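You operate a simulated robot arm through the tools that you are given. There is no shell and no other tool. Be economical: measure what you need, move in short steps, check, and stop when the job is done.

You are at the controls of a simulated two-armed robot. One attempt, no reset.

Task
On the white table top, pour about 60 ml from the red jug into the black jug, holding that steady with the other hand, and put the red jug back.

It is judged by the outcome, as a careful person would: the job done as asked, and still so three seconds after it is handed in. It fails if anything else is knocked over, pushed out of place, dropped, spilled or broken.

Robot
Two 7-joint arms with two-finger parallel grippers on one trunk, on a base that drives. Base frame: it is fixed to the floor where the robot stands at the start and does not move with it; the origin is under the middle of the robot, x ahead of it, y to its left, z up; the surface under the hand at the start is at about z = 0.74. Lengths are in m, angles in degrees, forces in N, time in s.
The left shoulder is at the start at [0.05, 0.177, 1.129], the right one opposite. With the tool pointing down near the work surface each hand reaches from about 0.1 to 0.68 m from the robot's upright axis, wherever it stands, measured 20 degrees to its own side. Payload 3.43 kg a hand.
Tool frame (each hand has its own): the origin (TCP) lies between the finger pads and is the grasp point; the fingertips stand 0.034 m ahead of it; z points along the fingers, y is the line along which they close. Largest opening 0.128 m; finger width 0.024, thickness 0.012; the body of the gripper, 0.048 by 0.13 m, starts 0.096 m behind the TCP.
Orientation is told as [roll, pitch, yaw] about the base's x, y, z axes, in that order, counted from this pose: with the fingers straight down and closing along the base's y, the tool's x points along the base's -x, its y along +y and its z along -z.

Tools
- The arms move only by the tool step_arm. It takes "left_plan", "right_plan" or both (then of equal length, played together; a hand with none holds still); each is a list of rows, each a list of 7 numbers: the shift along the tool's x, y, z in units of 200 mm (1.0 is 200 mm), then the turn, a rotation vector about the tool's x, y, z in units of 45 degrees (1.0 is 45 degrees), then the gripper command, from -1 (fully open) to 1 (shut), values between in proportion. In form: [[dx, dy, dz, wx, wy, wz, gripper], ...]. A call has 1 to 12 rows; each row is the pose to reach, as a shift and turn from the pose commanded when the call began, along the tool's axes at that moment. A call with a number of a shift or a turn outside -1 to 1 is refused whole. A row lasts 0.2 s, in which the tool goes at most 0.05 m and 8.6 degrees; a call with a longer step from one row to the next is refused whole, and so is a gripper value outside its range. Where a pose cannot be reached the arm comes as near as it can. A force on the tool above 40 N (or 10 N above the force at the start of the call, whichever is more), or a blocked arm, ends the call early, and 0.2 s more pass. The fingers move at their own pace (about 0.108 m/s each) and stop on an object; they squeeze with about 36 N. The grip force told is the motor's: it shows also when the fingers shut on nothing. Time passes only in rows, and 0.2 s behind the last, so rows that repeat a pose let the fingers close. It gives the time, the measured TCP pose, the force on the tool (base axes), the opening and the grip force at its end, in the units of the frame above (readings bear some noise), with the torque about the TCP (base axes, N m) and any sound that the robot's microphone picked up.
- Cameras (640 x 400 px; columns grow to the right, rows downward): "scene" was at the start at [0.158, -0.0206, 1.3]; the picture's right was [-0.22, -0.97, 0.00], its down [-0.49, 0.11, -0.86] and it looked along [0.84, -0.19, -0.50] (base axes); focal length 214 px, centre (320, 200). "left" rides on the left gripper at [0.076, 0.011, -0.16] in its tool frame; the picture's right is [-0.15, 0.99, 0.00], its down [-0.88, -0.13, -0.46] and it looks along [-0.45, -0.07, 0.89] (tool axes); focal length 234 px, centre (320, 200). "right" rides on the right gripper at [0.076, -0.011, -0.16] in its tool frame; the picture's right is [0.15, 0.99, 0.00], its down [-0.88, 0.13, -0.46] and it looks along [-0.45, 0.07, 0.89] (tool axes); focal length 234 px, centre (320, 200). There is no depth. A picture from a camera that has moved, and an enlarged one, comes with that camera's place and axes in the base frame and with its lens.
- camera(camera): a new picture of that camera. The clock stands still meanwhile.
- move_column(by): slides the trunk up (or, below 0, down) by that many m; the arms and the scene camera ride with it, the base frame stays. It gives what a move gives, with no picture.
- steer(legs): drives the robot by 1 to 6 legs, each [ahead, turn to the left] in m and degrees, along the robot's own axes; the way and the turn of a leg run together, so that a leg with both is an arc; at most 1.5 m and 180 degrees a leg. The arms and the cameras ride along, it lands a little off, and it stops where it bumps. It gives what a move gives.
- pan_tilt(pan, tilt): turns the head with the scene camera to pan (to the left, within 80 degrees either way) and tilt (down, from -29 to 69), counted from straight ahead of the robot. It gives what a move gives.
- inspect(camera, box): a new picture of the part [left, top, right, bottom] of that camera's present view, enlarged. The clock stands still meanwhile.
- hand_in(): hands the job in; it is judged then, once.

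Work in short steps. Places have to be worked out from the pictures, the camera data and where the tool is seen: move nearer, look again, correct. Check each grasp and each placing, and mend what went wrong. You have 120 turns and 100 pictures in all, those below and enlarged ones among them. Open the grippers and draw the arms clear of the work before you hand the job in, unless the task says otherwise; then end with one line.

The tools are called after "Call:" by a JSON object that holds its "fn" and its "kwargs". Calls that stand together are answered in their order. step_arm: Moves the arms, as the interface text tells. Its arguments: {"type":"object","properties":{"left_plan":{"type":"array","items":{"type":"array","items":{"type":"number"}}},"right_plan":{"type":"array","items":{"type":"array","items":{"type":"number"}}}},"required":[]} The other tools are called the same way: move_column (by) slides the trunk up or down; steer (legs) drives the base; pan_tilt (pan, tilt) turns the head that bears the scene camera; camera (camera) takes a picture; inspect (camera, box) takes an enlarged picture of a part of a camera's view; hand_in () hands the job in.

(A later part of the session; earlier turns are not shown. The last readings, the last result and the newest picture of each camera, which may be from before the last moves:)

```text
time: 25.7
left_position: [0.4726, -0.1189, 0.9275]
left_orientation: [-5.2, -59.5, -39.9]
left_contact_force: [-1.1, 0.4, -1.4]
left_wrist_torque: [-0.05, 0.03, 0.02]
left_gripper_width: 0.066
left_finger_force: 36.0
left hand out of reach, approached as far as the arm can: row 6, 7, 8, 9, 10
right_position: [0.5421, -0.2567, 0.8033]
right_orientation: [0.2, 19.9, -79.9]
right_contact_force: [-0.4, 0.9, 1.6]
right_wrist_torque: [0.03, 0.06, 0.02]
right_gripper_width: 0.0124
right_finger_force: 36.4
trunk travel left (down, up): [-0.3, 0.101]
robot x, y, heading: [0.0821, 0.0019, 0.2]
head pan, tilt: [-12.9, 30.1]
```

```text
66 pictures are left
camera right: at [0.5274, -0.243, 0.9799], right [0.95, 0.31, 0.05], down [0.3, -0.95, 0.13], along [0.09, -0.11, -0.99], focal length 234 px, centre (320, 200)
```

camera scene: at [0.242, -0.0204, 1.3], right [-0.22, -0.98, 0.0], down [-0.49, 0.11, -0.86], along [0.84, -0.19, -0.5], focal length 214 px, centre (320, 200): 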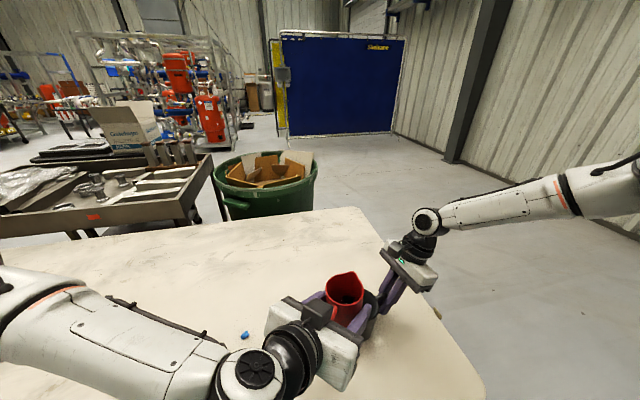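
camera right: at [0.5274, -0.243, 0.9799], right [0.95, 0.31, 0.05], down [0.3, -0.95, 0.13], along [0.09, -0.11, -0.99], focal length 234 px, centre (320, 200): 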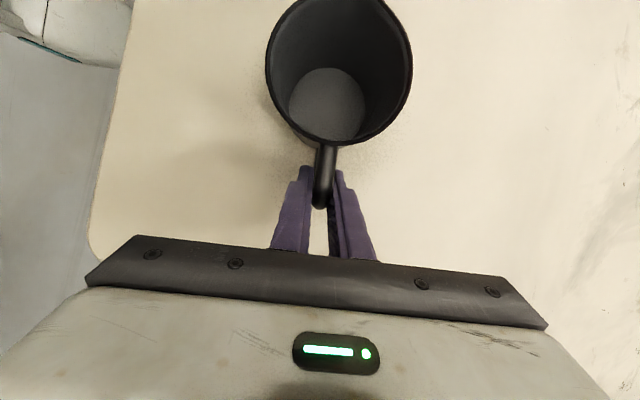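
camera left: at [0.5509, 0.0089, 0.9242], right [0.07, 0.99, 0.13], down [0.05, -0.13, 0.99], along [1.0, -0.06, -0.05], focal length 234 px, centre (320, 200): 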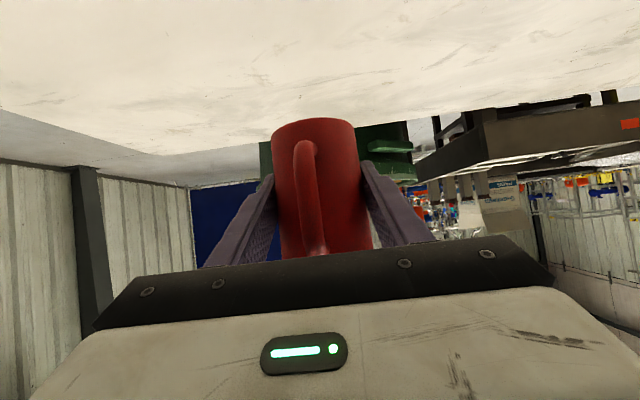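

The left wrist hits a limit at this yaw: it shows a 5° roll, though the jug is still safe. Tilting toward the pour should ease the wrist, so I'll go to yaw -35°, roll 0 and a 30° jug tilt. Pouring should only start beyond about 55°.

Call:
{"fn": "step_arm", "kwargs": {"left_plan": [[-0.024, 0, 0, -0.024, 0.08, -0.014, 1], [-0.02, 0, 0, -0.057, 0.19, -0.032, 1], [-0.02, 0, 0, -0.09, 0.3, -0.05, 1], [-0.02, 0, 0, -0.122, 0.41, -0.07, 1], [-0.02, 0, 0, -0.154, 0.52, -0.087, 1], [-0.02, 0, 0, -0.18, 0.61, -0.102, 1], [-0.02, 0, 0, -0.194, 0.656, -0.11, 1], [-0.02, 0, 0, -0.194, 0.656, -0.11, 1]]}}

Call:
{"fn": "camera", "kwargs": {"camera": "scene"}}

Call:
{"fn": "camera", "kwargs": {"camera": "right"}}

```text
time: 27.5
left_position: [0.4743, -0.1184, 0.9312]
left_orientation: [3.0, -30.6, -36.7]
left_contact_force: [0.3, -0.1, -1.9]
left_wrist_torque: [0.0, -0.01, 0.03]
left_gripper_width: 0.0656
left_finger_force: 36.0
right_position: [0.5421, -0.2581, 0.8039]
right_orientation: [0.2, 19.9, -80.0]
right_contact_force: [0.1, -0.6, 0.4]
right_wrist_torque: [0.03, 0.1, 0.03]
right_gripper_width: 0.0124
right_finger_force: 35.6
trunk travel left (down, up): [-0.3, 0.101]
robot x, y, heading: [0.0864, 0.0006, 0.0]
head pan, tilt: [-12.9, 30.1]
```

```text
65 pictures are left
camera scene: at [0.242, -0.0203, 1.3], right [-0.22, -0.98, 0.0], down [-0.49, 0.11, -0.86], along [0.84, -0.19, -0.5], focal length 214 px, centre (320, 200)
```

scene: 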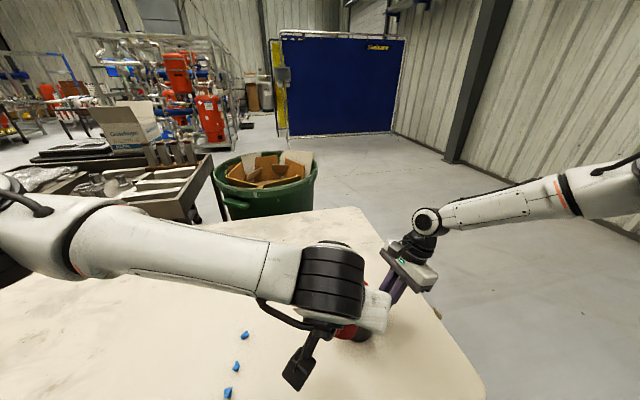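

```text
64 pictures are left
camera right: at [0.5274, -0.243, 0.9799], right [0.95, 0.31, 0.05], down [0.3, -0.95, 0.13], along [0.09, -0.11, -0.99], focal length 234 px, centre (320, 200)
```

right: 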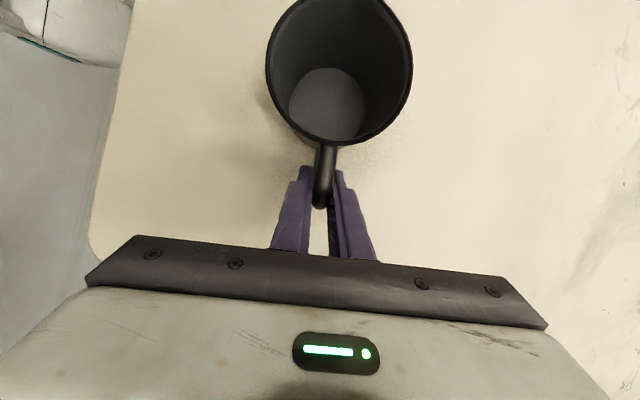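

Pose is fine and nothing has spilled. I'll shift to the pour point and tilt to about 50°, which is still below the pour onset.

Call:
{"fn": "step_arm", "kwargs": {"left_plan": [[0.03, -0.03, 0.03, 0.01, 0.06, 0, 1], [0.06, -0.06, 0.07, 0.02, 0.15, 0, 1], [0.098, -0.092, 0.105, 0.035, 0.25, 0, 1], [0.098, -0.092, 0.105, 0.05, 0.35, 0, 1], [0.098, -0.092, 0.105, 0.067, 0.42, 0, 1], [0.098, -0.092, 0.105, 0.067, 0.444, 0, 1], [0.098, -0.092, 0.105, 0.067, 0.444, 0, 1]]}}

Call:
{"fn": "camera", "kwargs": {"camera": "right"}}

Call:
{"fn": "camera", "kwargs": {"camera": "scene"}}

Call:
{"fn": "camera", "kwargs": {"camera": "left"}}

```text
time: 29.1
left_position: [0.4596, -0.1293, 0.9023]
left_orientation: [-0.2, -10.6, -36.3]
left_contact_force: [0.1, -0.4, -2.4]
left_wrist_torque: [-0.02, 0.0, -0.02]
left_gripper_width: 0.0661
left_finger_force: 36.3
right_position: [0.5413, -0.2582, 0.8045]
right_orientation: [0.3, 19.9, -80.0]
right_contact_force: [0.4, -1.1, 0.4]
right_wrist_torque: [0.02, 0.06, 0.04]
right_gripper_width: 0.0124
right_finger_force: 35.9
trunk travel left (down, up): [-0.3, 0.101]
robot x, y, heading: [0.0828, -0.0023, -0.1]
head pan, tilt: [-12.9, 30.1]
```

```text
63 pictures are left
camera right: at [0.5274, -0.243, 0.9799], right [0.95, 0.31, 0.05], down [0.3, -0.95, 0.13], along [0.09, -0.11, -0.99], focal length 234 px, centre (320, 200)
```

right: 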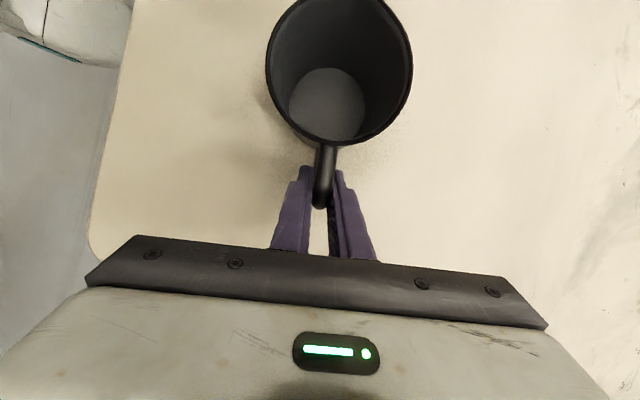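

```text
62 pictures are left
camera scene: at [0.242, -0.0203, 1.3], right [-0.22, -0.98, 0.0], down [-0.49, 0.11, -0.86], along [0.84, -0.19, -0.5], focal length 214 px, centre (320, 200)
```

scene: 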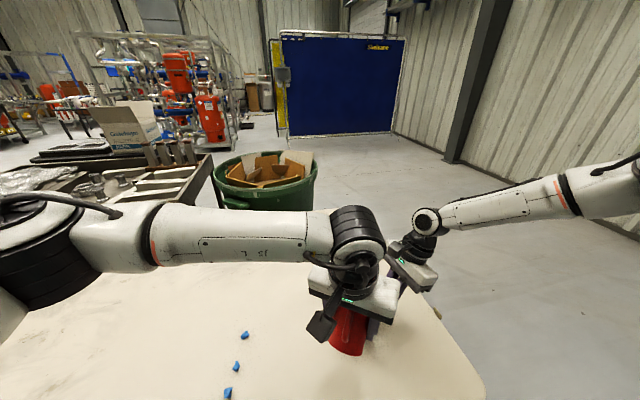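

```text
61 pictures are left
camera left: at [0.3806, -0.0575, 1.0458], right [0.7, 0.71, 0.02], down [0.56, -0.57, 0.61], along [0.45, -0.41, -0.79], focal length 234 px, centre (320, 200)
```

left: 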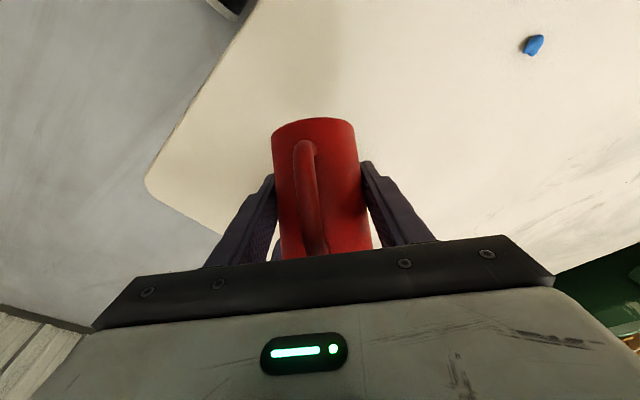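

The lip should be at about (0.513, -0.169, 0.90), just short of the black jug's centre. I'll tilt slowly to 57° and check for flow.

Call:
{"fn": "step_arm", "kwargs": {"left_plan": [[0, 0, 0, 0, 0.06, 0, 1], [0, 0, 0, 0, 0.12, 0, 1], [0, 0, 0, 0, 0.17, 0, 1], [0, 0, 0, 0, 0.17, 0, 1], [0, 0, 0, 0, 0.17, 0, 1]]}}

Call:
{"fn": "inspect", "kwargs": {"camera": "right", "box": [240, 0, 440, 160]}}

```text
time: 30.3
left_position: [0.4588, -0.1294, 0.9038]
left_orientation: [-0.2, -3.0, -36.3]
left_contact_force: [0.7, 0.1, -2.2]
left_wrist_torque: [-0.04, -0.01, 0.0]
left_gripper_width: 0.0658
left_finger_force: 35.5
right_position: [0.5421, -0.2579, 0.8042]
right_orientation: [0.2, 19.8, -80.0]
right_contact_force: [-0.1, -0.5, 0.7]
right_wrist_torque: [0.01, 0.06, 0.04]
right_gripper_width: 0.0126
right_finger_force: 36.0
trunk travel left (down, up): [-0.3, 0.101]
robot x, y, heading: [0.0792, 0.0008, 0.3]
head pan, tilt: [-12.9, 30.1]
```

```text
2.50 times, centred on (340, 80) of right
camera zoom: at [0.5274, -0.243, 0.9799], right [0.95, 0.31, 0.05], down [0.3, -0.95, 0.13], along [0.09, -0.11, -0.99], focal length 585 px, centre (270, 500)
```

zoom: 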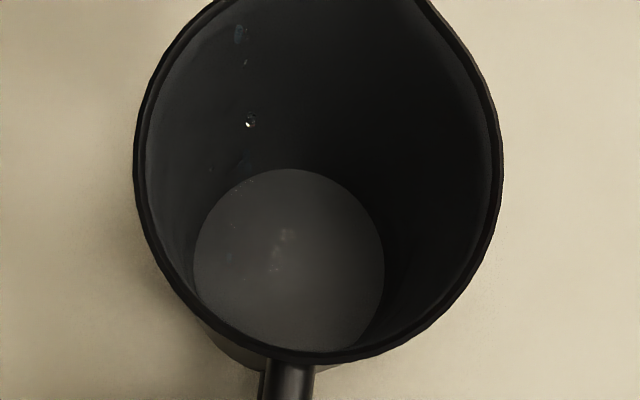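

Flow has just begun and the drops land inside the black jug. I'll hold and check how it develops.

Call:
{"fn": "step_arm", "kwargs": {"left_plan": [[0, 0, 0, 0, 0, 0, 1], [0, 0, 0, 0, 0, 0, 1], [0, 0, 0, 0, 0, 0, 1]]}}

Call:
{"fn": "inspect", "kwargs": {"camera": "right", "box": [240, 0, 440, 160]}}

```text
time: 31.1
left_position: [0.4596, -0.1286, 0.9018]
left_orientation: [-0.1, -3.0, -36.2]
left_contact_force: [0.7, -0.6, -1.2]
left_wrist_torque: [0.0, 0.0, 0.02]
left_gripper_width: 0.0657
left_finger_force: 36.2
right_position: [0.5419, -0.2585, 0.8048]
right_orientation: [0.2, 19.8, -80.0]
right_contact_force: [-0.1, -0.2, 0.6]
right_wrist_torque: [0.06, 0.07, -0.02]
right_gripper_width: 0.0126
right_finger_force: 35.7
trunk travel left (down, up): [-0.3, 0.101]
robot x, y, heading: [0.0801, -0.0005, -0.0]
head pan, tilt: [-12.9, 30.1]
```

```text
2.50 times, centred on (340, 80) of right
camera zoom: at [0.5274, -0.243, 0.9799], right [0.95, 0.31, 0.05], down [0.3, -0.95, 0.13], along [0.09, -0.11, -0.99], focal length 585 px, centre (270, 500)
```

zoom: 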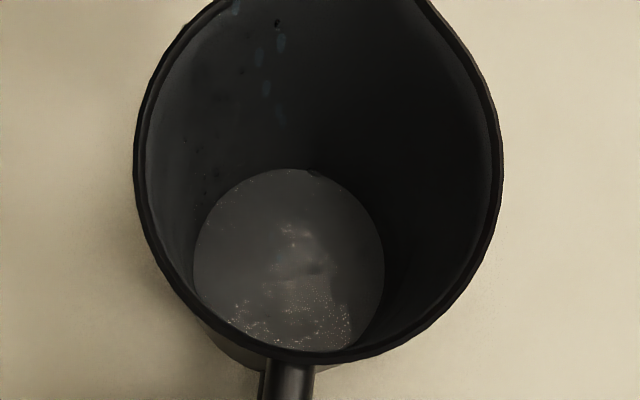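

Liquid is collecting on the black jug's floor, but very little so far. For scale, 60 ml should raise its level by about 14 mm, moving the far edge in this view from row 170 to about row 154. I'll tilt a few degrees more and dwell.

Call:
{"fn": "step_arm", "kwargs": {"left_plan": [[0, 0, 0, 0, 0.03, 0, 1], [0, 0, 0, 0, 0.06, 0, 1], [0, 0, 0, 0, 0.09, 0, 1], [0, 0, 0, 0, 0.09, 0, 1], [0, 0, 0, 0, 0.09, 0, 1], [0, 0, 0, 0, 0.09, 0, 1]]}}

Call:
{"fn": "inspect", "kwargs": {"camera": "right", "box": [240, 0, 440, 160]}}

```text
time: 32.5
left_position: [0.4572, -0.129, 0.9011]
left_orientation: [-0.3, 1.1, -36.3]
left_contact_force: [0.5, 0.7, -1.7]
left_wrist_torque: [-0.01, -0.01, 0.01]
left_gripper_width: 0.0659
left_finger_force: 35.9
right_position: [0.5425, -0.257, 0.8038]
right_orientation: [0.2, 19.8, -79.9]
right_contact_force: [-0.6, -0.2, 0.2]
right_wrist_torque: [0.01, 0.07, 0.0]
right_gripper_width: 0.0124
right_finger_force: 36.4
trunk travel left (down, up): [-0.3, 0.101]
robot x, y, heading: [0.0849, -0.0005, 0.2]
head pan, tilt: [-12.9, 30.1]
```

```text
2.50 times, centred on (340, 80) of right
camera zoom: at [0.5274, -0.243, 0.9799], right [0.95, 0.31, 0.05], down [0.3, -0.95, 0.13], along [0.09, -0.11, -0.99], focal length 585 px, centre (270, 500)
```

zoom: 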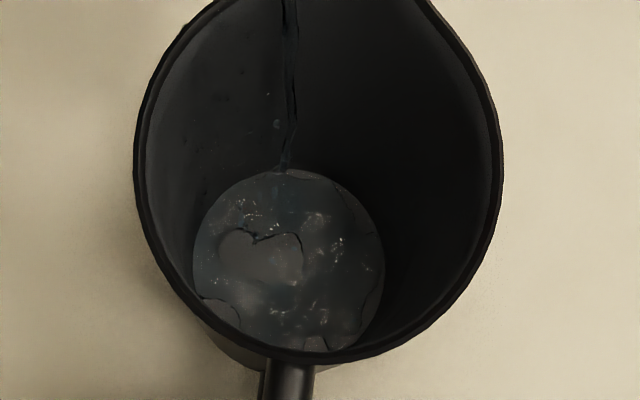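

A stream is flowing, but it lands close to the wall nearest the spout. I'll shift the red jug about 2.4 cm toward the black jug's centre at the same tilt.

Call:
{"fn": "step_arm", "kwargs": {"left_plan": [[-0.035, -0.02, 0, 0, 0, 0, 1], [-0.07, -0.04, 0, 0, 0, 0, 1], [-0.105, -0.059, 0, 0, 0, 0, 1], [-0.105, -0.059, 0, 0, 0, 0, 1]]}}

Call:
{"fn": "inspect", "kwargs": {"camera": "right", "box": [240, 0, 440, 160]}}

```text
time: 33.5
left_position: [0.4706, -0.1508, 0.902]
left_orientation: [-0.2, 1.0, -36.2]
left_contact_force: [-0.5, 0.4, -2.4]
left_wrist_torque: [-0.01, -0.01, -0.04]
left_gripper_width: 0.0657
left_finger_force: 36.4
right_position: [0.5414, -0.2573, 0.8035]
right_orientation: [0.2, 19.9, -80.0]
right_contact_force: [-0.5, 0.2, 0.2]
right_wrist_torque: [0.04, 0.05, -0.01]
right_gripper_width: 0.0124
right_finger_force: 35.8
trunk travel left (down, up): [-0.3, 0.101]
robot x, y, heading: [0.0855, 0.0017, -0.0]
head pan, tilt: [-12.9, 30.1]
```

```text
2.50 times, centred on (340, 80) of right
camera zoom: at [0.5274, -0.243, 0.9799], right [0.95, 0.31, 0.05], down [0.3, -0.95, 0.13], along [0.09, -0.11, -0.99], focal length 585 px, centre (270, 500)
```

zoom: 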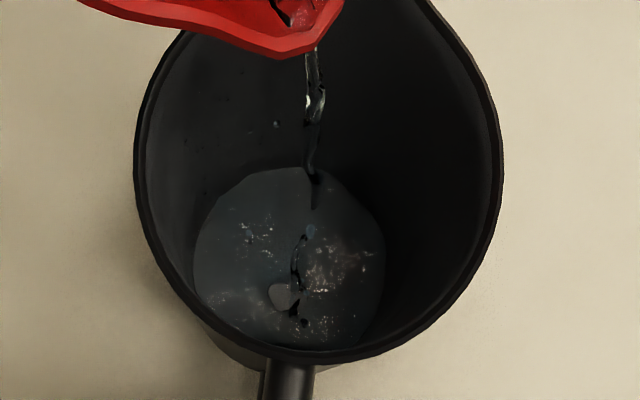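

The stream now lands well inside the jug. I'll tilt about 3° more and dwell.

Call:
{"fn": "step_arm", "kwargs": {"left_plan": [[0, 0, 0, 0, 0.03, 0, 1], [0, 0, 0, 0, 0.06, 0, 1], [0, 0, 0, 0, 0.06, 0, 1], [0, 0, 0, 0, 0.06, 0, 1], [0, 0, 0, 0, 0.06, 0, 1], [0, 0, 0, 0, 0.06, 0, 1], [0, 0, 0, 0, 0.06, 0, 1]]}}

Call:
{"fn": "inspect", "kwargs": {"camera": "right", "box": [240, 0, 440, 160]}}

```text
time: 35.1
left_position: [0.4693, -0.1511, 0.9013]
left_orientation: [-0.2, 3.8, -36.4]
left_contact_force: [0.2, -0.2, -1.6]
left_wrist_torque: [0.01, -0.02, 0.02]
left_gripper_width: 0.0657
left_finger_force: 35.8
right_position: [0.5411, -0.2582, 0.8031]
right_orientation: [0.2, 19.8, -80.0]
right_contact_force: [-0.9, -0.6, 0.7]
right_wrist_torque: [-0.02, 0.07, 0.02]
right_gripper_width: 0.0126
right_finger_force: 36.5
trunk travel left (down, up): [-0.3, 0.101]
robot x, y, heading: [0.0815, 0.0021, -0.0]
head pan, tilt: [-12.9, 30.1]
```

```text
2.50 times, centred on (340, 80) of right
camera zoom: at [0.5274, -0.243, 0.9799], right [0.95, 0.31, 0.05], down [0.3, -0.95, 0.13], along [0.09, -0.11, -0.99], focal length 585 px, centre (270, 500)
```

zoom: 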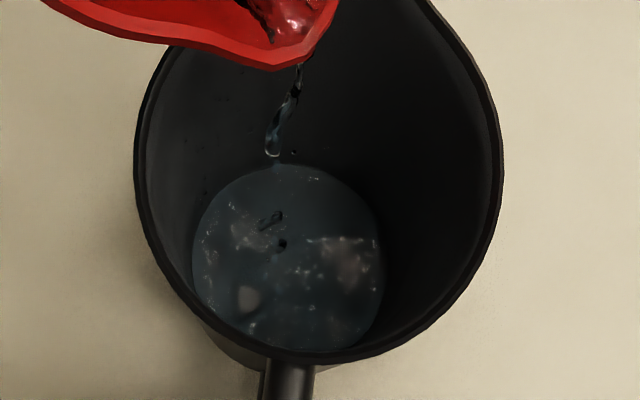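

The level is rising slowly. I'll hold this tilt and look closer.

Call:
{"fn": "step_arm", "kwargs": {"left_plan": [[0, 0, 0, 0, 0, 0, 1], [0, 0, 0, 0, 0, 0, 1], [0, 0, 0, 0, 0, 0, 1], [0, 0, 0, 0, 0, 0, 1], [0, 0, 0, 0, 0, 0, 1]]}}

Call:
{"fn": "inspect", "kwargs": {"camera": "right", "box": [290, 40, 410, 150]}}

```text
time: 36.3
left_position: [0.469, -0.1518, 0.9016]
left_orientation: [-0.3, 3.8, -36.4]
left_contact_force: [0.3, -0.8, -1.3]
left_wrist_torque: [0.04, -0.02, -0.03]
left_gripper_width: 0.0656
left_finger_force: 36.0
right_position: [0.5417, -0.2577, 0.8048]
right_orientation: [0.2, 19.8, -80.0]
right_contact_force: [0.2, -0.4, 0.2]
right_wrist_torque: [0.01, 0.07, 0.01]
right_gripper_width: 0.0126
right_finger_force: 35.4
trunk travel left (down, up): [-0.3, 0.101]
robot x, y, heading: [0.0844, -0.0012, 0.1]
head pan, tilt: [-12.9, 30.1]
```

```text
3.64 times, centred on (350, 95) of right
camera zoom: at [0.5274, -0.243, 0.9799], right [0.95, 0.31, 0.05], down [0.3, -0.95, 0.13], along [0.09, -0.11, -0.99], focal length 852 px, centre (211, 582)
```

zoom: 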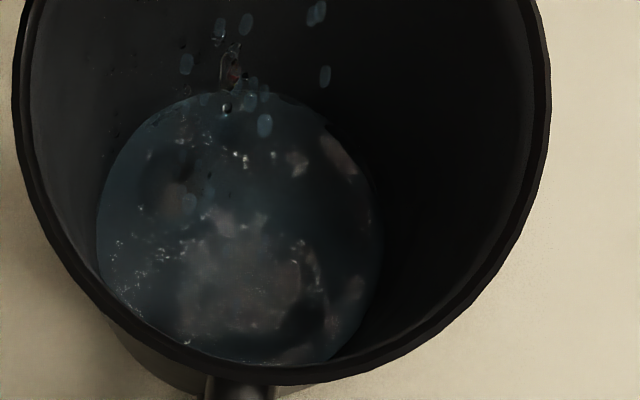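

About 25 ml has gone over and the flow has ebbed to drops. I'll tilt about 4° more.

Call:
{"fn": "step_arm", "kwargs": {"left_plan": [[0, 0, 0, 0, 0.03, 0, 1], [0, 0, 0, 0, 0.06, 0, 1], [0, 0, 0, 0, 0.09, 0, 1], [0, 0, 0, 0, 0.09, 0, 1], [0, 0, 0, 0, 0.09, 0, 1], [0, 0, 0, 0, 0.09, 0, 1], [0, 0, 0, 0, 0.09, 0, 1], [0, 0, 0, 0, 0.09, 0, 1], [0, 0, 0, 0, 0.09, 0, 1]]}}

Call:
{"fn": "inspect", "kwargs": {"camera": "right", "box": [290, 40, 410, 150]}}

```text
time: 38.3
left_position: [0.4675, -0.1514, 0.9017]
left_orientation: [-0.1, 7.8, -36.3]
left_contact_force: [-0.5, 0.2, -1.2]
left_wrist_torque: [-0.03, -0.03, 0.0]
left_gripper_width: 0.0656
left_finger_force: 36.3
right_position: [0.5426, -0.2571, 0.8043]
right_orientation: [0.2, 19.8, -80.0]
right_contact_force: [0.1, -0.5, 0.4]
right_wrist_torque: [0.0, 0.02, 0.03]
right_gripper_width: 0.0128
right_finger_force: 36.3
trunk travel left (down, up): [-0.3, 0.101]
robot x, y, heading: [0.0838, -0.0025, 0.1]
head pan, tilt: [-12.9, 30.1]
```

```text
3.64 times, centred on (350, 95) of right
camera zoom: at [0.5274, -0.243, 0.9799], right [0.95, 0.31, 0.05], down [0.3, -0.95, 0.13], along [0.09, -0.11, -0.99], focal length 852 px, centre (211, 582)
```

zoom: 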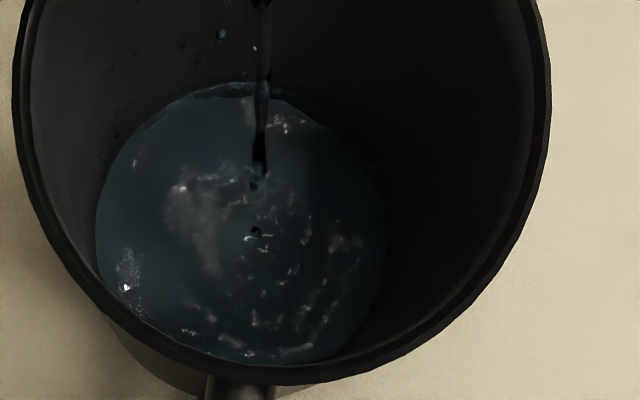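

I estimate 35–50 ml so far with the stream still running. I'll tilt back to stop the flow and let the level settle for a proper measurement.

Call:
{"fn": "step_arm", "kwargs": {"left_plan": [[0, 0, 0, 0, -0.15, 0, 1], [0, 0, 0, 0, -0.32, 0, 1], [0, 0, 0, 0, -0.45, 0, 1], [0, 0, 0, 0, -0.45, 0, 1], [0, 0, 0, 0, -0.45, 0, 1], [0, 0, 0, 0, -0.45, 0, 1], [0, 0, 0, 0, -0.45, 0, 1], [0, 0, 0, 0, -0.45, 0, 1], [0, 0, 0, 0, -0.45, 0, 1], [0, 0, 0, 0, -0.45, 0, 1]]}}

Call:
{"fn": "inspect", "kwargs": {"camera": "right", "box": [290, 40, 410, 150]}}

Call:
{"fn": "inspect", "kwargs": {"camera": "scene", "box": [280, 260, 420, 380]}}

```text
time: 40.5
left_position: [0.469, -0.1514, 0.9019]
left_orientation: [-0.1, -12.4, -36.2]
left_contact_force: [-0.3, 0.1, -1.4]
left_wrist_torque: [-0.01, -0.02, -0.02]
left_gripper_width: 0.0656
left_finger_force: 36.1
right_position: [0.5425, -0.2582, 0.8049]
right_orientation: [0.2, 19.8, -80.0]
right_contact_force: [0.2, 0.9, 0.5]
right_wrist_torque: [0.01, 0.06, -0.03]
right_gripper_width: 0.0126
right_finger_force: 36.7
trunk travel left (down, up): [-0.3, 0.101]
robot x, y, heading: [0.0855, -0.0006, -0.1]
head pan, tilt: [-12.9, 30.1]
```

```text
3.64 times, centred on (350, 95) of right
camera zoom: at [0.5274, -0.243, 0.9799], right [0.95, 0.31, 0.05], down [0.3, -0.95, 0.13], along [0.09, -0.11, -0.99], focal length 852 px, centre (211, 582)
```

zoom: 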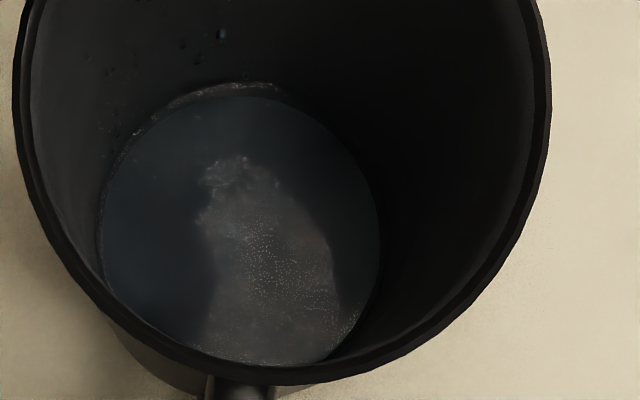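

```text
3.33 times, centred on (350, 320) of scene
camera zoom: at [0.242, -0.0203, 1.3], right [-0.22, -0.98, 0.0], down [-0.49, 0.11, -0.86], along [0.84, -0.19, -0.5], focal length 715 px, centre (220, -200)
```

zoom: 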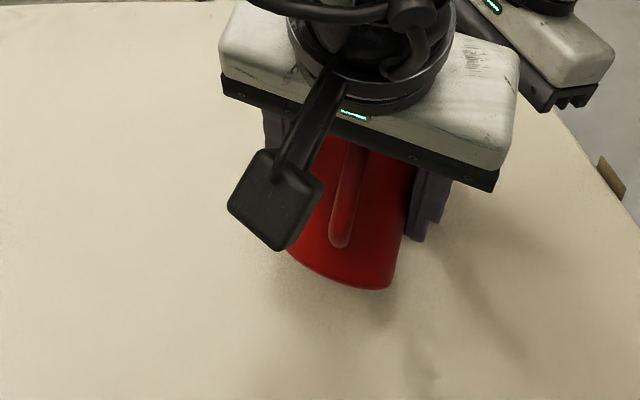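

The surface has settled, but its edge is hard to tell from the wet band. I'll zoom in more closely.

Call:
{"fn": "inspect", "kwargs": {"camera": "right", "box": [300, 50, 350, 90]}}

Call:
{"fn": "inspect", "kwargs": {"camera": "right", "box": [330, 50, 380, 90]}}

```text
10.00 times, centred on (325, 70) of right
camera zoom: at [0.5274, -0.243, 0.9799], right [0.95, 0.31, 0.05], down [0.3, -0.95, 0.13], along [0.09, -0.11, -0.99], focal length 2342 px, centre (270, 1500)
```

zoom: 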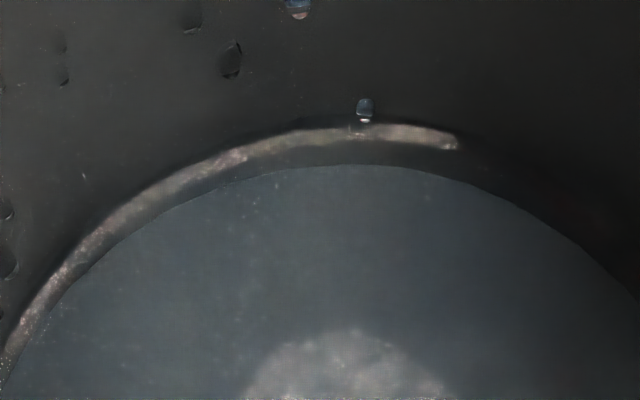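

```text
10.00 times, centred on (355, 70) of right
camera zoom: at [0.5274, -0.243, 0.9799], right [0.95, 0.31, 0.05], down [0.3, -0.95, 0.13], along [0.09, -0.11, -0.99], focal length 2342 px, centre (-30, 1500)
```

zoom: 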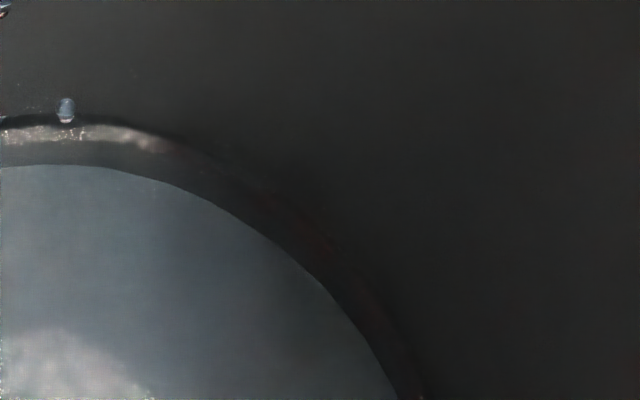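

At higher zoom the crisp inner circle is the floor seen through the liquid, and the outer bright band is the true surface edge. Surface height is about 10–11 mm, so about 47 ml has been poured. I need about 13 ml more, so I'll tilt to about 70°, hold 1.4 s, and return in the same call.

Call:
{"fn": "step_arm", "kwargs": {"left_plan": [[0, 0, 0, 0, 0.15, 0, 1], [0, 0, 0, 0, 0.3, 0, 1], [0, 0, 0, 0, 0.42, 0, 1], [0, 0, 0, 0, 0.5, 0, 1], [0, 0, 0, 0, 0.5, 0, 1], [0, 0, 0, 0, 0.5, 0, 1], [0, 0, 0, 0, 0.5, 0, 1], [0, 0, 0, 0, 0.5, 0, 1], [0, 0, 0, 0, 0.5, 0, 1], [0, 0, 0, 0, 0.35, 0, 1], [0, 0, 0, 0, 0.18, 0, 1], [0, 0, 0, 0, 0.0, 0, 1]]}}

Call:
{"fn": "step_arm", "kwargs": {"left_plan": [[0, 0, 0, 0, 0, 0, 1], [0, 0, 0, 0, 0, 0, 1], [0, 0, 0, 0, 0, 0, 1], [0, 0, 0, 0, 0, 0, 1], [0, 0, 0, 0, 0, 0, 1], [0, 0, 0, 0, 0, 0, 1], [0, 0, 0, 0, 0, 0, 1], [0, 0, 0, 0, 0, 0, 1], [0, 0, 0, 0, 0, 0, 1]]}}

Call:
{"fn": "inspect", "kwargs": {"camera": "right", "box": [300, 50, 350, 90]}}

Call:
{"fn": "inspect", "kwargs": {"camera": "right", "box": [290, 40, 410, 150]}}

```text
time: 43.1
left_position: [0.4688, -0.1498, 0.9016]
left_orientation: [-0.3, -12.5, -36.2]
left_contact_force: [-0.2, -0.7, -1.8]
left_wrist_torque: [-0.02, -0.04, 0.01]
left_gripper_width: 0.0654
left_finger_force: 36.0
right_position: [0.5426, -0.2578, 0.8041]
right_orientation: [0.1, 19.9, -79.9]
right_contact_force: [-0.5, 0.7, 1.0]
right_wrist_torque: [0.01, 0.08, 0.0]
right_gripper_width: 0.0127
right_finger_force: 35.7
trunk travel left (down, up): [-0.3, 0.101]
robot x, y, heading: [0.0836, 0.0032, -0.0]
head pan, tilt: [-12.9, 30.1]
```

```text
time: 45.1
left_position: [0.4685, -0.1499, 0.9011]
left_orientation: [-0.3, -12.4, -36.2]
left_contact_force: [0.0, 0.5, -1.3]
left_wrist_torque: [-0.04, -0.01, 0.0]
left_gripper_width: 0.0653
left_finger_force: 36.1
right_position: [0.5414, -0.2581, 0.8046]
right_orientation: [0.2, 19.8, -80.0]
right_contact_force: [0.1, 0.4, -0.1]
right_wrist_torque: [0.0, 0.01, 0.02]
right_gripper_width: 0.0128
right_finger_force: 35.6
trunk travel left (down, up): [-0.3, 0.101]
robot x, y, heading: [0.0804, 0.0011, 0.5]
head pan, tilt: [-12.9, 30.1]
```

```text
10.00 times, centred on (325, 70) of right
camera zoom: at [0.5274, -0.243, 0.9799], right [0.95, 0.31, 0.05], down [0.3, -0.95, 0.13], along [0.09, -0.11, -0.99], focal length 2342 px, centre (270, 1500)
```

zoom: 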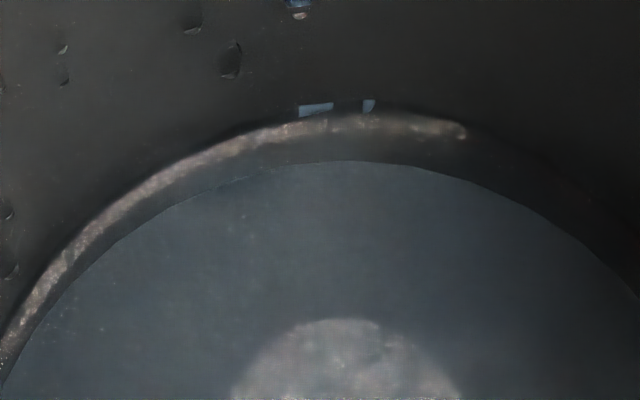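

```text
3.64 times, centred on (350, 95) of right
camera zoom: at [0.5274, -0.243, 0.9799], right [0.95, 0.31, 0.05], down [0.3, -0.95, 0.13], along [0.09, -0.11, -0.99], focal length 852 px, centre (211, 582)
```

zoom: 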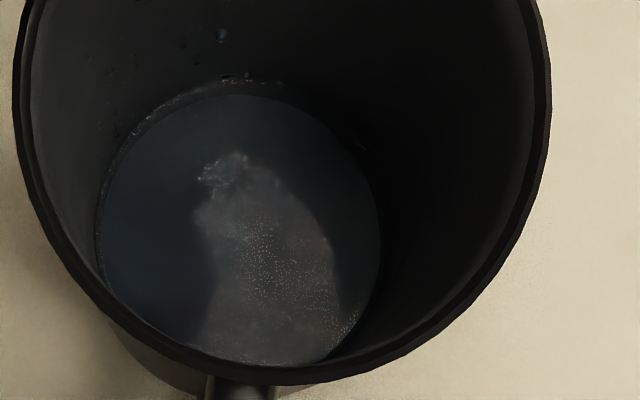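

The surface edge rose about 1.2 px, roughly 9 ml, for a total near 56 ml. One short top-up at the same tilt should add about 3–4 ml.

Call:
{"fn": "step_arm", "kwargs": {"left_plan": [[0, 0, 0, 0, 0.15, 0, 1], [0, 0, 0, 0, 0.3, 0, 1], [0, 0, 0, 0, 0.42, 0, 1], [0, 0, 0, 0, 0.5, 0, 1], [0, 0, 0, 0, 0.5, 0, 1], [0, 0, 0, 0, 0.5, 0, 1], [0, 0, 0, 0, 0.5, 0, 1], [0, 0, 0, 0, 0.35, 0, 1], [0, 0, 0, 0, 0.18, 0, 1], [0, 0, 0, 0, 0.0, 0, 1], [0, 0, 0, 0, -0.15, 0, 1], [0, 0, 0, 0, -0.15, 0, 1]]}}

Call:
{"fn": "step_arm", "kwargs": {"left_plan": [[0, 0, 0, 0, 0, 0, 1], [0, 0, 0, 0, 0, 0, 1], [0, 0, 0, 0, 0, 0, 1], [0, 0, 0, 0, 0, 0, 1], [0, 0, 0, 0, 0, 0, 1], [0, 0, 0, 0, 0, 0, 1], [0, 0, 0, 0, 0, 0, 1], [0, 0, 0, 0, 0, 0, 1]]}}

Call:
{"fn": "inspect", "kwargs": {"camera": "right", "box": [300, 50, 350, 90]}}

Call:
{"fn": "camera", "kwargs": {"camera": "scene"}}

```text
time: 47.7
left_position: [0.4683, -0.1499, 0.9014]
left_orientation: [-0.4, -19.3, -36.0]
left_contact_force: [0.0, -0.2, -0.8]
left_wrist_torque: [0.06, -0.04, -0.02]
left_gripper_width: 0.0655
left_finger_force: 35.5
right_position: [0.5412, -0.2576, 0.8046]
right_orientation: [0.2, 19.9, -80.0]
right_contact_force: [-0.3, -0.2, 0.0]
right_wrist_torque: [-0.01, 0.06, 0.0]
right_gripper_width: 0.0127
right_finger_force: 36.1
trunk travel left (down, up): [-0.3, 0.101]
robot x, y, heading: [0.0813, 0.0008, 0.1]
head pan, tilt: [-12.9, 30.1]
```

```text
time: 49.5
left_position: [0.4683, -0.1506, 0.9016]
left_orientation: [-0.3, -19.2, -36.2]
left_contact_force: [0.0, -0.5, -1.3]
left_wrist_torque: [-0.01, 0.02, 0.01]
left_gripper_width: 0.0659
left_finger_force: 36.0
right_position: [0.5426, -0.2574, 0.8042]
right_orientation: [0.2, 19.8, -80.0]
right_contact_force: [-0.5, 0.3, 0.8]
right_wrist_torque: [0.04, 0.07, -0.02]
right_gripper_width: 0.0126
right_finger_force: 36.2
trunk travel left (down, up): [-0.3, 0.101]
robot x, y, heading: [0.0869, 0.0002, -0.1]
head pan, tilt: [-12.9, 30.1]
```

```text
10.00 times, centred on (325, 70) of right
camera zoom: at [0.5274, -0.243, 0.9799], right [0.95, 0.31, 0.05], down [0.3, -0.95, 0.13], along [0.09, -0.11, -0.99], focal length 2342 px, centre (270, 1500)
```

zoom: 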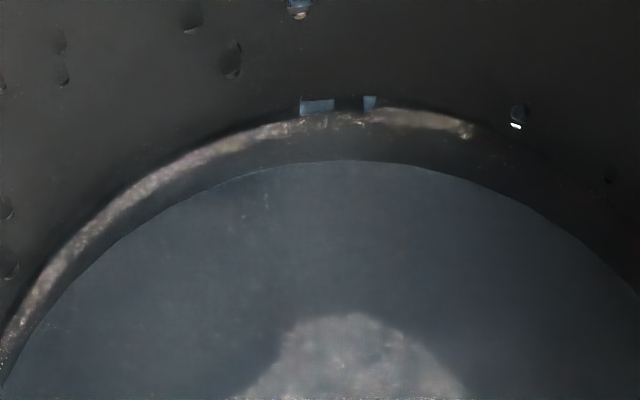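

```text
46 pictures are left
camera scene: at [0.242, -0.0203, 1.3], right [-0.22, -0.98, 0.0], down [-0.49, 0.11, -0.86], along [0.84, -0.19, -0.5], focal length 214 px, centre (320, 200)
```

scene: 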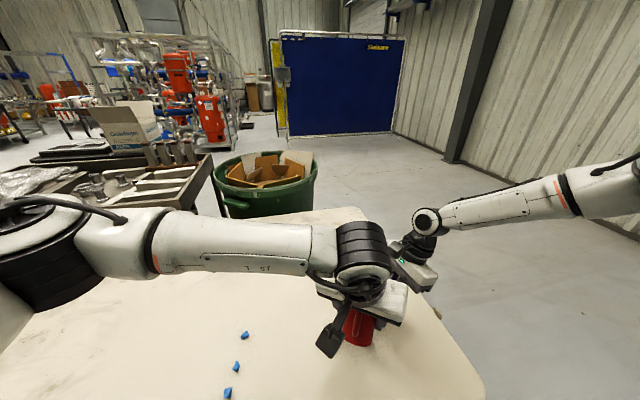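

The level is up slightly more, to about 59 ml, so pouring is done. I'll draw the red jug away to the left and up while bringing it back toward upright.

Call:
{"fn": "step_arm", "kwargs": {"left_plan": [[-0.015, 0.02, -0.03, 0, -0.05, 0, 1], [-0.03, 0.08, -0.06, 0, -0.12, 0, 1], [-0.05, 0.15, -0.09, 0, -0.2, 0, 1], [-0.07, 0.22, -0.111, 0, -0.28, 0, 1], [-0.09, 0.29, -0.111, 0, -0.36, 0, 1], [-0.1, 0.335, -0.111, 0, -0.43, 0, 1], [-0.106, 0.355, -0.111, 0, -0.467, 0, 1], [-0.106, 0.355, -0.111, 0, -0.467, 0, 1]]}}

```text
time: 51.3
left_position: [0.5197, -0.1005, 0.9278]
left_orientation: [-0.2, -40.3, -36.1]
left_contact_force: [-0.5, -0.9, -1.0]
left_wrist_torque: [0.04, -0.02, -0.02]
left_gripper_width: 0.0655
left_finger_force: 36.0
right_position: [0.5416, -0.2573, 0.8042]
right_orientation: [0.2, 19.8, -80.0]
right_contact_force: [0.1, -0.1, 1.0]
right_wrist_torque: [-0.04, 0.05, 0.01]
right_gripper_width: 0.0125
right_finger_force: 36.5
trunk travel left (down, up): [-0.3, 0.101]
robot x, y, heading: [0.0858, 0.0008, 0.4]
head pan, tilt: [-12.9, 30.1]
```

Next I'll bring the jug upright at a yaw of about -18°, heading back toward its original place.

Call:
{"fn": "step_arm", "kwargs": {"left_plan": [[-0.008, 0.03, 0.008, -0.02, -0.03, -0.017, 1], [-0.025, 0.09, 0.025, -0.062, -0.087, -0.052, 1], [-0.045, 0.16, 0.045, -0.11, -0.156, -0.093, 1], [-0.068, 0.24, 0.068, -0.17, -0.24, -0.142, 1], [-0.09, 0.32, 0.09, -0.225, -0.317, -0.188, 1], [-0.11, 0.385, 0.11, -0.272, -0.382, -0.227, 1], [-0.12, 0.425, 0.12, -0.3, -0.42, -0.25, 1], [-0.125, 0.438, 0.125, -0.309, -0.434, -0.258, 1], [-0.125, 0.438, 0.125, -0.309, -0.434, -0.258, 1]]}}

```text
time: 53.3
left_position: [0.6012, -0.0533, 0.9258]
left_orientation: [-0.4, -59.9, -17.9]
left_contact_force: [-0.2, -0.3, -1.2]
left_wrist_torque: [0.01, 0.03, 0.02]
left_gripper_width: 0.0654
left_finger_force: 36.0
right_position: [0.5411, -0.2584, 0.8042]
right_orientation: [0.2, 19.7, -80.0]
right_contact_force: [0.2, -1.0, 0.5]
right_wrist_torque: [0.0, 0.05, -0.01]
right_gripper_width: 0.0127
right_finger_force: 35.8
trunk travel left (down, up): [-0.3, 0.101]
robot x, y, heading: [0.0884, 0.0049, -0.1]
head pan, tilt: [-12.9, 30.1]
```

The jug is upright. Now I'll move it back above its original spot at yaw 0.

Call:
{"fn": "step_arm", "kwargs": {"left_plan": [[-0.012, 0.027, 0.03, -0.02, 0, -0.012, 1], [-0.036, 0.08, 0.09, -0.062, 0, -0.036, 1], [-0.066, 0.15, 0.17, -0.118, 0, -0.068, 1], [-0.1, 0.227, 0.255, -0.178, 0, -0.103, 1], [-0.133, 0.302, 0.34, -0.236, 0, -0.137, 1], [-0.163, 0.37, 0.415, -0.289, 0, -0.167, 1], [-0.185, 0.42, 0.472, -0.328, 0, -0.19, 1], [-0.196, 0.445, 0.5, -0.348, 0, -0.201, 1], [-0.196, 0.445, 0.5, -0.348, 0, -0.201, 1]]}}

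```text
time: 55.3
left_position: [0.7294, 0.0015, 0.9084]
left_orientation: [-0.2, -59.7, 0.0]
left_contact_force: [-0.6, 0.4, -0.6]
left_wrist_torque: [-0.01, 0.03, 0.0]
left_gripper_width: 0.0655
left_finger_force: 35.8
right_position: [0.5417, -0.2576, 0.8043]
right_orientation: [0.2, 19.8, -79.9]
right_contact_force: [-0.3, 0.4, 0.7]
right_wrist_torque: [0.01, 0.08, 0.02]
right_gripper_width: 0.0127
right_finger_force: 35.8
trunk travel left (down, up): [-0.3, 0.101]
robot x, y, heading: [0.0853, 0.0021, 0.0]
head pan, tilt: [-12.9, 30.1]
```

It's above its place. I'll lower it 11.5 cm and check.

Call:
{"fn": "step_arm", "kwargs": {"left_plan": [[0.06, 0, 0.035, 0, 0, 0, 1], [0.13, 0, 0.075, 0, 0, 0, 1], [0.2, 0, 0.1155, 0, 0, 0, 1], [0.27, 0, 0.156, 0, 0, 0, 1], [0.34, 0, 0.196, 0, 0, 0, 1], [0.4, 0, 0.231, 0, 0, 0, 1], [0.45, 0, 0.26, 0, 0, 0, 1], [0.485, 0, 0.28, 0, 0, 0, 1], [0.498, 0, 0.2875, 0, 0, 0, 1], [0.498, 0, 0.2875, 0, 0, 0, 1]]}}

Call:
{"fn": "camera", "kwargs": {"camera": "left"}}

```text
time: 57.5
left_position: [0.728, -0.0015, 0.7961]
left_orientation: [-0.3, -59.8, 0.1]
left_contact_force: [0.3, 0.7, -1.1]
left_wrist_torque: [-0.01, 0.02, -0.02]
left_gripper_width: 0.0653
left_finger_force: 35.8
right_position: [0.5412, -0.2585, 0.8049]
right_orientation: [0.2, 19.8, -79.9]
right_contact_force: [-0.1, 0.2, -0.1]
right_wrist_torque: [0.0, 0.07, 0.0]
right_gripper_width: 0.0126
right_finger_force: 36.0
trunk travel left (down, up): [-0.3, 0.101]
robot x, y, heading: [0.0856, -0.0008, -0.2]
head pan, tilt: [-12.9, 30.1]
```

```text
45 pictures are left
camera left: at [0.5517, 0.012, 0.8111], right [0.08, 0.99, 0.12], down [0.05, -0.13, 0.99], along [1.0, -0.07, -0.06], focal length 234 px, centre (320, 200)
```

left: 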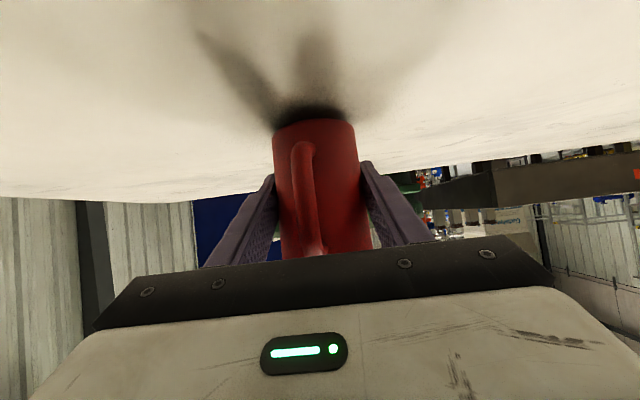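

The camera height shows about 8 mm still to go, so I'll lower slowly to contact.

Call:
{"fn": "step_arm", "kwargs": {"left_plan": [[0.012, 0, 0.007, 0, 0, 0, 1], [0.022, 0, 0.0127, 0, 0, 0, 1], [0.03, 0, 0.0173, 0, 0, 0, 1], [0.034, 0, 0.02, 0, 0, 0, 1], [0.034, 0, 0.02, 0, 0, 0, 1]]}}

Call:
{"fn": "inspect", "kwargs": {"camera": "left", "box": [240, 80, 400, 180]}}

```text
time: 58.7
left_position: [0.7297, -0.0007, 0.787]
left_orientation: [-0.2, -59.9, 0.1]
left_contact_force: [-0.4, 0.2, 2.2]
left_wrist_torque: [-0.07, 0.0, 0.01]
left_gripper_width: 0.0655
left_finger_force: 35.5
right_position: [0.5412, -0.259, 0.8037]
right_orientation: [0.2, 19.8, -80.0]
right_contact_force: [-0.2, -0.4, 0.0]
right_wrist_torque: [-0.06, -0.01, 0.0]
right_gripper_width: 0.0125
right_finger_force: 35.9
trunk travel left (down, up): [-0.3, 0.101]
robot x, y, heading: [0.0879, 0.0058, 0.3]
head pan, tilt: [-12.9, 30.1]
```

```text
4.00 times, centred on (320, 130) of left
camera zoom: at [0.5527, 0.0116, 0.8035], right [0.08, 0.99, 0.12], down [0.05, -0.13, 0.99], along [1.0, -0.07, -0.06], focal length 937 px, centre (320, 480)
```

zoom: 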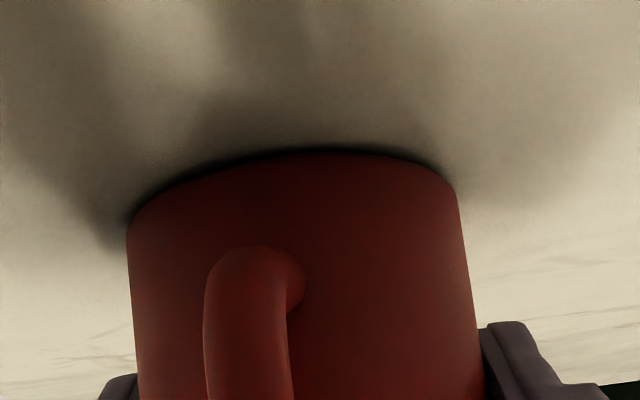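

The upward force of +2.2 N shows the jug is seated on the table. I'll open the left gripper.

Call:
{"fn": "step_arm", "kwargs": {"left_plan": [[0, 0, 0, 0, 0, 0, -0.1], [0, 0, 0, 0, 0, 0, -0.3], [0, 0, 0, 0, 0, 0, -0.6], [0, 0, 0, 0, 0, 0, -1], [0, 0, 0, 0, 0, 0, -1], [0, 0, 0, 0, 0, 0, -1]]}}

Call:
{"fn": "camera", "kwargs": {"camera": "left"}}

```text
time: 60.1
left_position: [0.73, -0.0002, 0.788]
left_orientation: [-0.1, -59.8, 0.1]
left_contact_force: [0.8, 0.3, 0.5]
left_wrist_torque: [0.02, -0.01, -0.01]
left_gripper_width: 0.1279
left_finger_force: 0.1
right_position: [0.5411, -0.2573, 0.8039]
right_orientation: [0.1, 19.8, -79.9]
right_contact_force: [-0.2, 0.4, -0.4]
right_wrist_torque: [-0.09, 0.06, 0.01]
right_gripper_width: 0.0127
right_finger_force: 35.9
trunk travel left (down, up): [-0.3, 0.101]
robot x, y, heading: [0.0829, -0.0005, -0.1]
head pan, tilt: [-12.9, 30.1]
```

```text
43 pictures are left
camera left: at [0.5525, 0.0115, 0.8032], right [0.08, 0.99, 0.12], down [0.05, -0.13, 0.99], along [1.0, -0.07, -0.06], focal length 234 px, centre (320, 200)
```

left: 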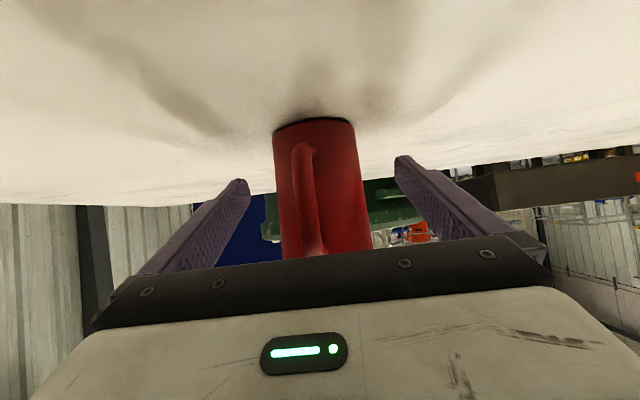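

Released, and the jug stands upright. I'll retract the left hand along its fingers by 13 cm.

Call:
{"fn": "step_arm", "kwargs": {"left_plan": [[0, 0, -0.1, 0, 0, 0, -1], [0, 0, -0.25, 0, 0, 0, -1], [0, 0, -0.4, 0, 0, 0, -1], [0, 0, -0.55, 0, 0, 0, -1], [0, 0, -0.65, 0, 0, 0, -1], [0, 0, -0.65, 0, 0, 0, -1]]}}

```text
time: 61.5
left_position: [0.6173, -0.0003, 0.8505]
left_orientation: [-0.2, -59.8, 0.1]
left_contact_force: [-0.6, 1.0, 0.5]
left_wrist_torque: [0.0, 0.0, 0.0]
left_gripper_width: 0.1281
left_finger_force: 0.1
right_position: [0.5408, -0.258, 0.8032]
right_orientation: [0.2, 19.8, -80.0]
right_contact_force: [0.0, -0.4, -0.1]
right_wrist_torque: [-0.07, 0.05, -0.01]
right_gripper_width: 0.0126
right_finger_force: 35.8
trunk travel left (down, up): [-0.3, 0.101]
robot x, y, heading: [0.0838, -0.0002, 0.1]
head pan, tilt: [-12.9, 30.1]
```

Now I'll raise the left hand back to a looking-down pose, to clear the work and inspect the liquid left in the red jug.

Call:
{"fn": "step_arm", "kwargs": {"left_plan": [[-0.12, 0, -0.07, 0, 0, 0, -1], [-0.25, 0, -0.14, 0, 0.1, 0, -1], [-0.37, 0.05, -0.21, 0, 0.25, 0, -1], [-0.5, 0.1, -0.29, 0, 0.4, 0, -1], [-0.62, 0.15, -0.36, 0, 0.55, 0, -1], [-0.736, 0.2, -0.425, 0, 0.667, 0, -1], [-0.736, 0.2, -0.425, 0, 0.667, 0, -1]]}}

Call:
{"fn": "step_arm", "kwargs": {"left_plan": [[-0.05, 0.05, -0.1, 0, 0.15, 0, -1], [-0.1, 0.1, -0.2, 0, 0.3, 0, -1], [-0.15, 0.15, -0.3, 0, 0.45, 0, -1], [-0.2, 0.2, -0.4, 0, 0.6, 0, -1], [-0.2, 0.2, -0.45, 0, 0.667, 0, -1], [-0.2, 0.2, -0.45, 0, 0.667, 0, -1]]}}

Call:
{"fn": "camera", "kwargs": {"camera": "left"}}

Call:
{"fn": "camera", "kwargs": {"camera": "scene"}}

```text
time: 63.1
left_position: [0.6201, 0.0425, 1.0221]
left_orientation: [-0.2, -29.8, -0.2]
left_contact_force: [-0.8, 0.0, -0.2]
left_wrist_torque: [0.01, 0.0, 0.02]
left_gripper_width: 0.1279
left_finger_force: 0.0
right_position: [0.5418, -0.2573, 0.8036]
right_orientation: [0.2, 19.8, -79.9]
right_contact_force: [0.6, 0.1, 0.0]
right_wrist_torque: [-0.01, 0.03, 0.0]
right_gripper_width: 0.0126
right_finger_force: 35.8
trunk travel left (down, up): [-0.3, 0.101]
robot x, y, heading: [0.0875, 0.002, 0.2]
head pan, tilt: [-12.9, 30.1]
```

```text
time: 64.5
left_position: [0.606, 0.0807, 1.1203]
left_orientation: [-0.1, 0.3, -0.1]
left_contact_force: [0.2, 0.0, 0.3]
left_wrist_torque: [0.03, 0.0, -0.01]
left_gripper_width: 0.128
left_finger_force: 0.1
right_position: [0.5422, -0.2568, 0.8036]
right_orientation: [0.2, 19.8, -80.0]
right_contact_force: [0.4, 0.0, 0.4]
right_wrist_torque: [-0.01, 0.09, 0.01]
right_gripper_width: 0.0127
right_finger_force: 36.0
trunk travel left (down, up): [-0.3, 0.101]
robot x, y, heading: [0.0842, -0.0007, -0.0]
head pan, tilt: [-12.9, 30.1]
```

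```text
42 pictures are left
camera left: at [0.5307, 0.0929, 1.282], right [0.15, 0.99, 0.0], down [0.88, -0.13, 0.45], along [0.45, -0.07, -0.89], focal length 234 px, centre (320, 200)
```

left: 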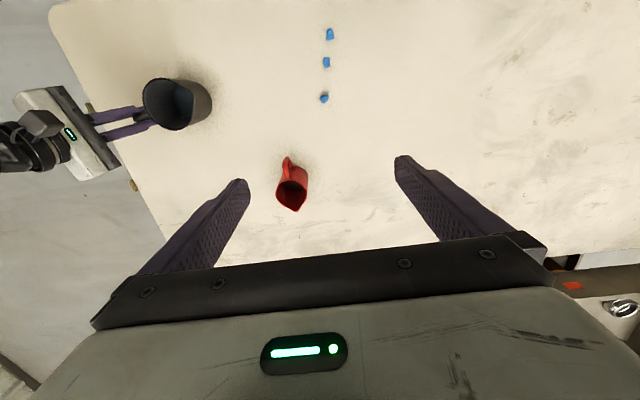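

```text
41 pictures are left
camera scene: at [0.242, -0.0202, 1.3], right [-0.22, -0.98, 0.0], down [-0.49, 0.11, -0.86], along [0.84, -0.19, -0.5], focal length 214 px, centre (320, 200)
```

scene: 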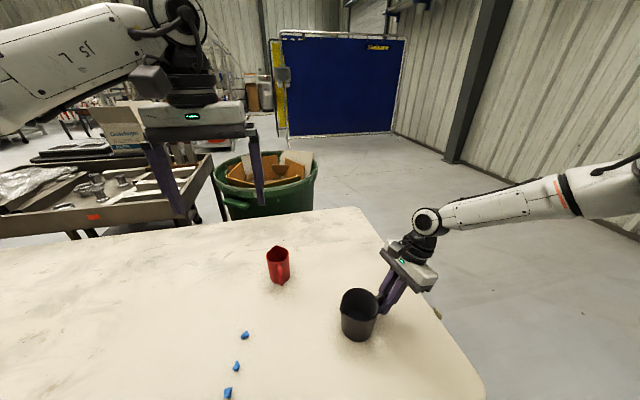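

The red jug is back in place and the table is clean. I'll inspect the residual in the red jug and the level in the black jug from this camera.

Call:
{"fn": "inspect", "kwargs": {"camera": "left", "box": [265, 150, 321, 216]}}

Call:
{"fn": "inspect", "kwargs": {"camera": "left", "box": [130, 65, 220, 140]}}

```text
6.06 times, centred on (293, 183) of left
camera zoom: at [0.5307, 0.0929, 1.282], right [0.15, 0.99, 0.0], down [0.88, -0.13, 0.45], along [0.45, -0.07, -0.89], focal length 1419 px, centre (484, 303)
```

zoom: 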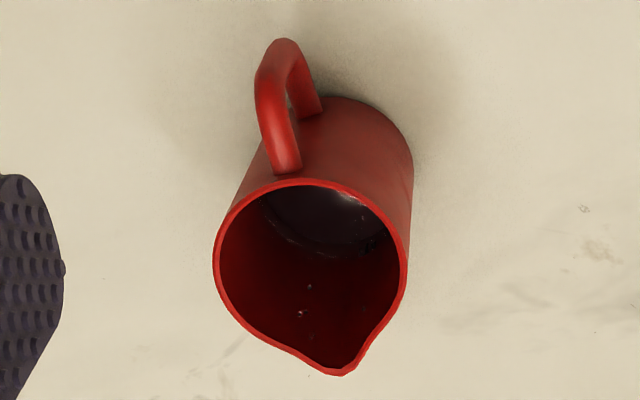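

```text
5.33 times, centred on (175, 102) of left
camera zoom: at [0.5307, 0.0929, 1.282], right [0.15, 0.99, 0.0], down [0.88, -0.13, 0.45], along [0.45, -0.07, -0.89], focal length 1249 px, centre (1093, 720)
```

zoom: 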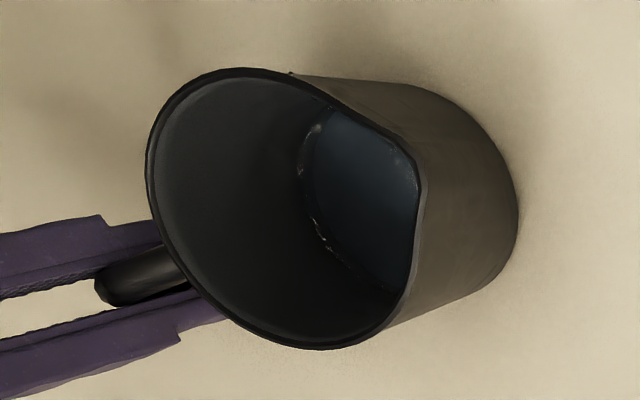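

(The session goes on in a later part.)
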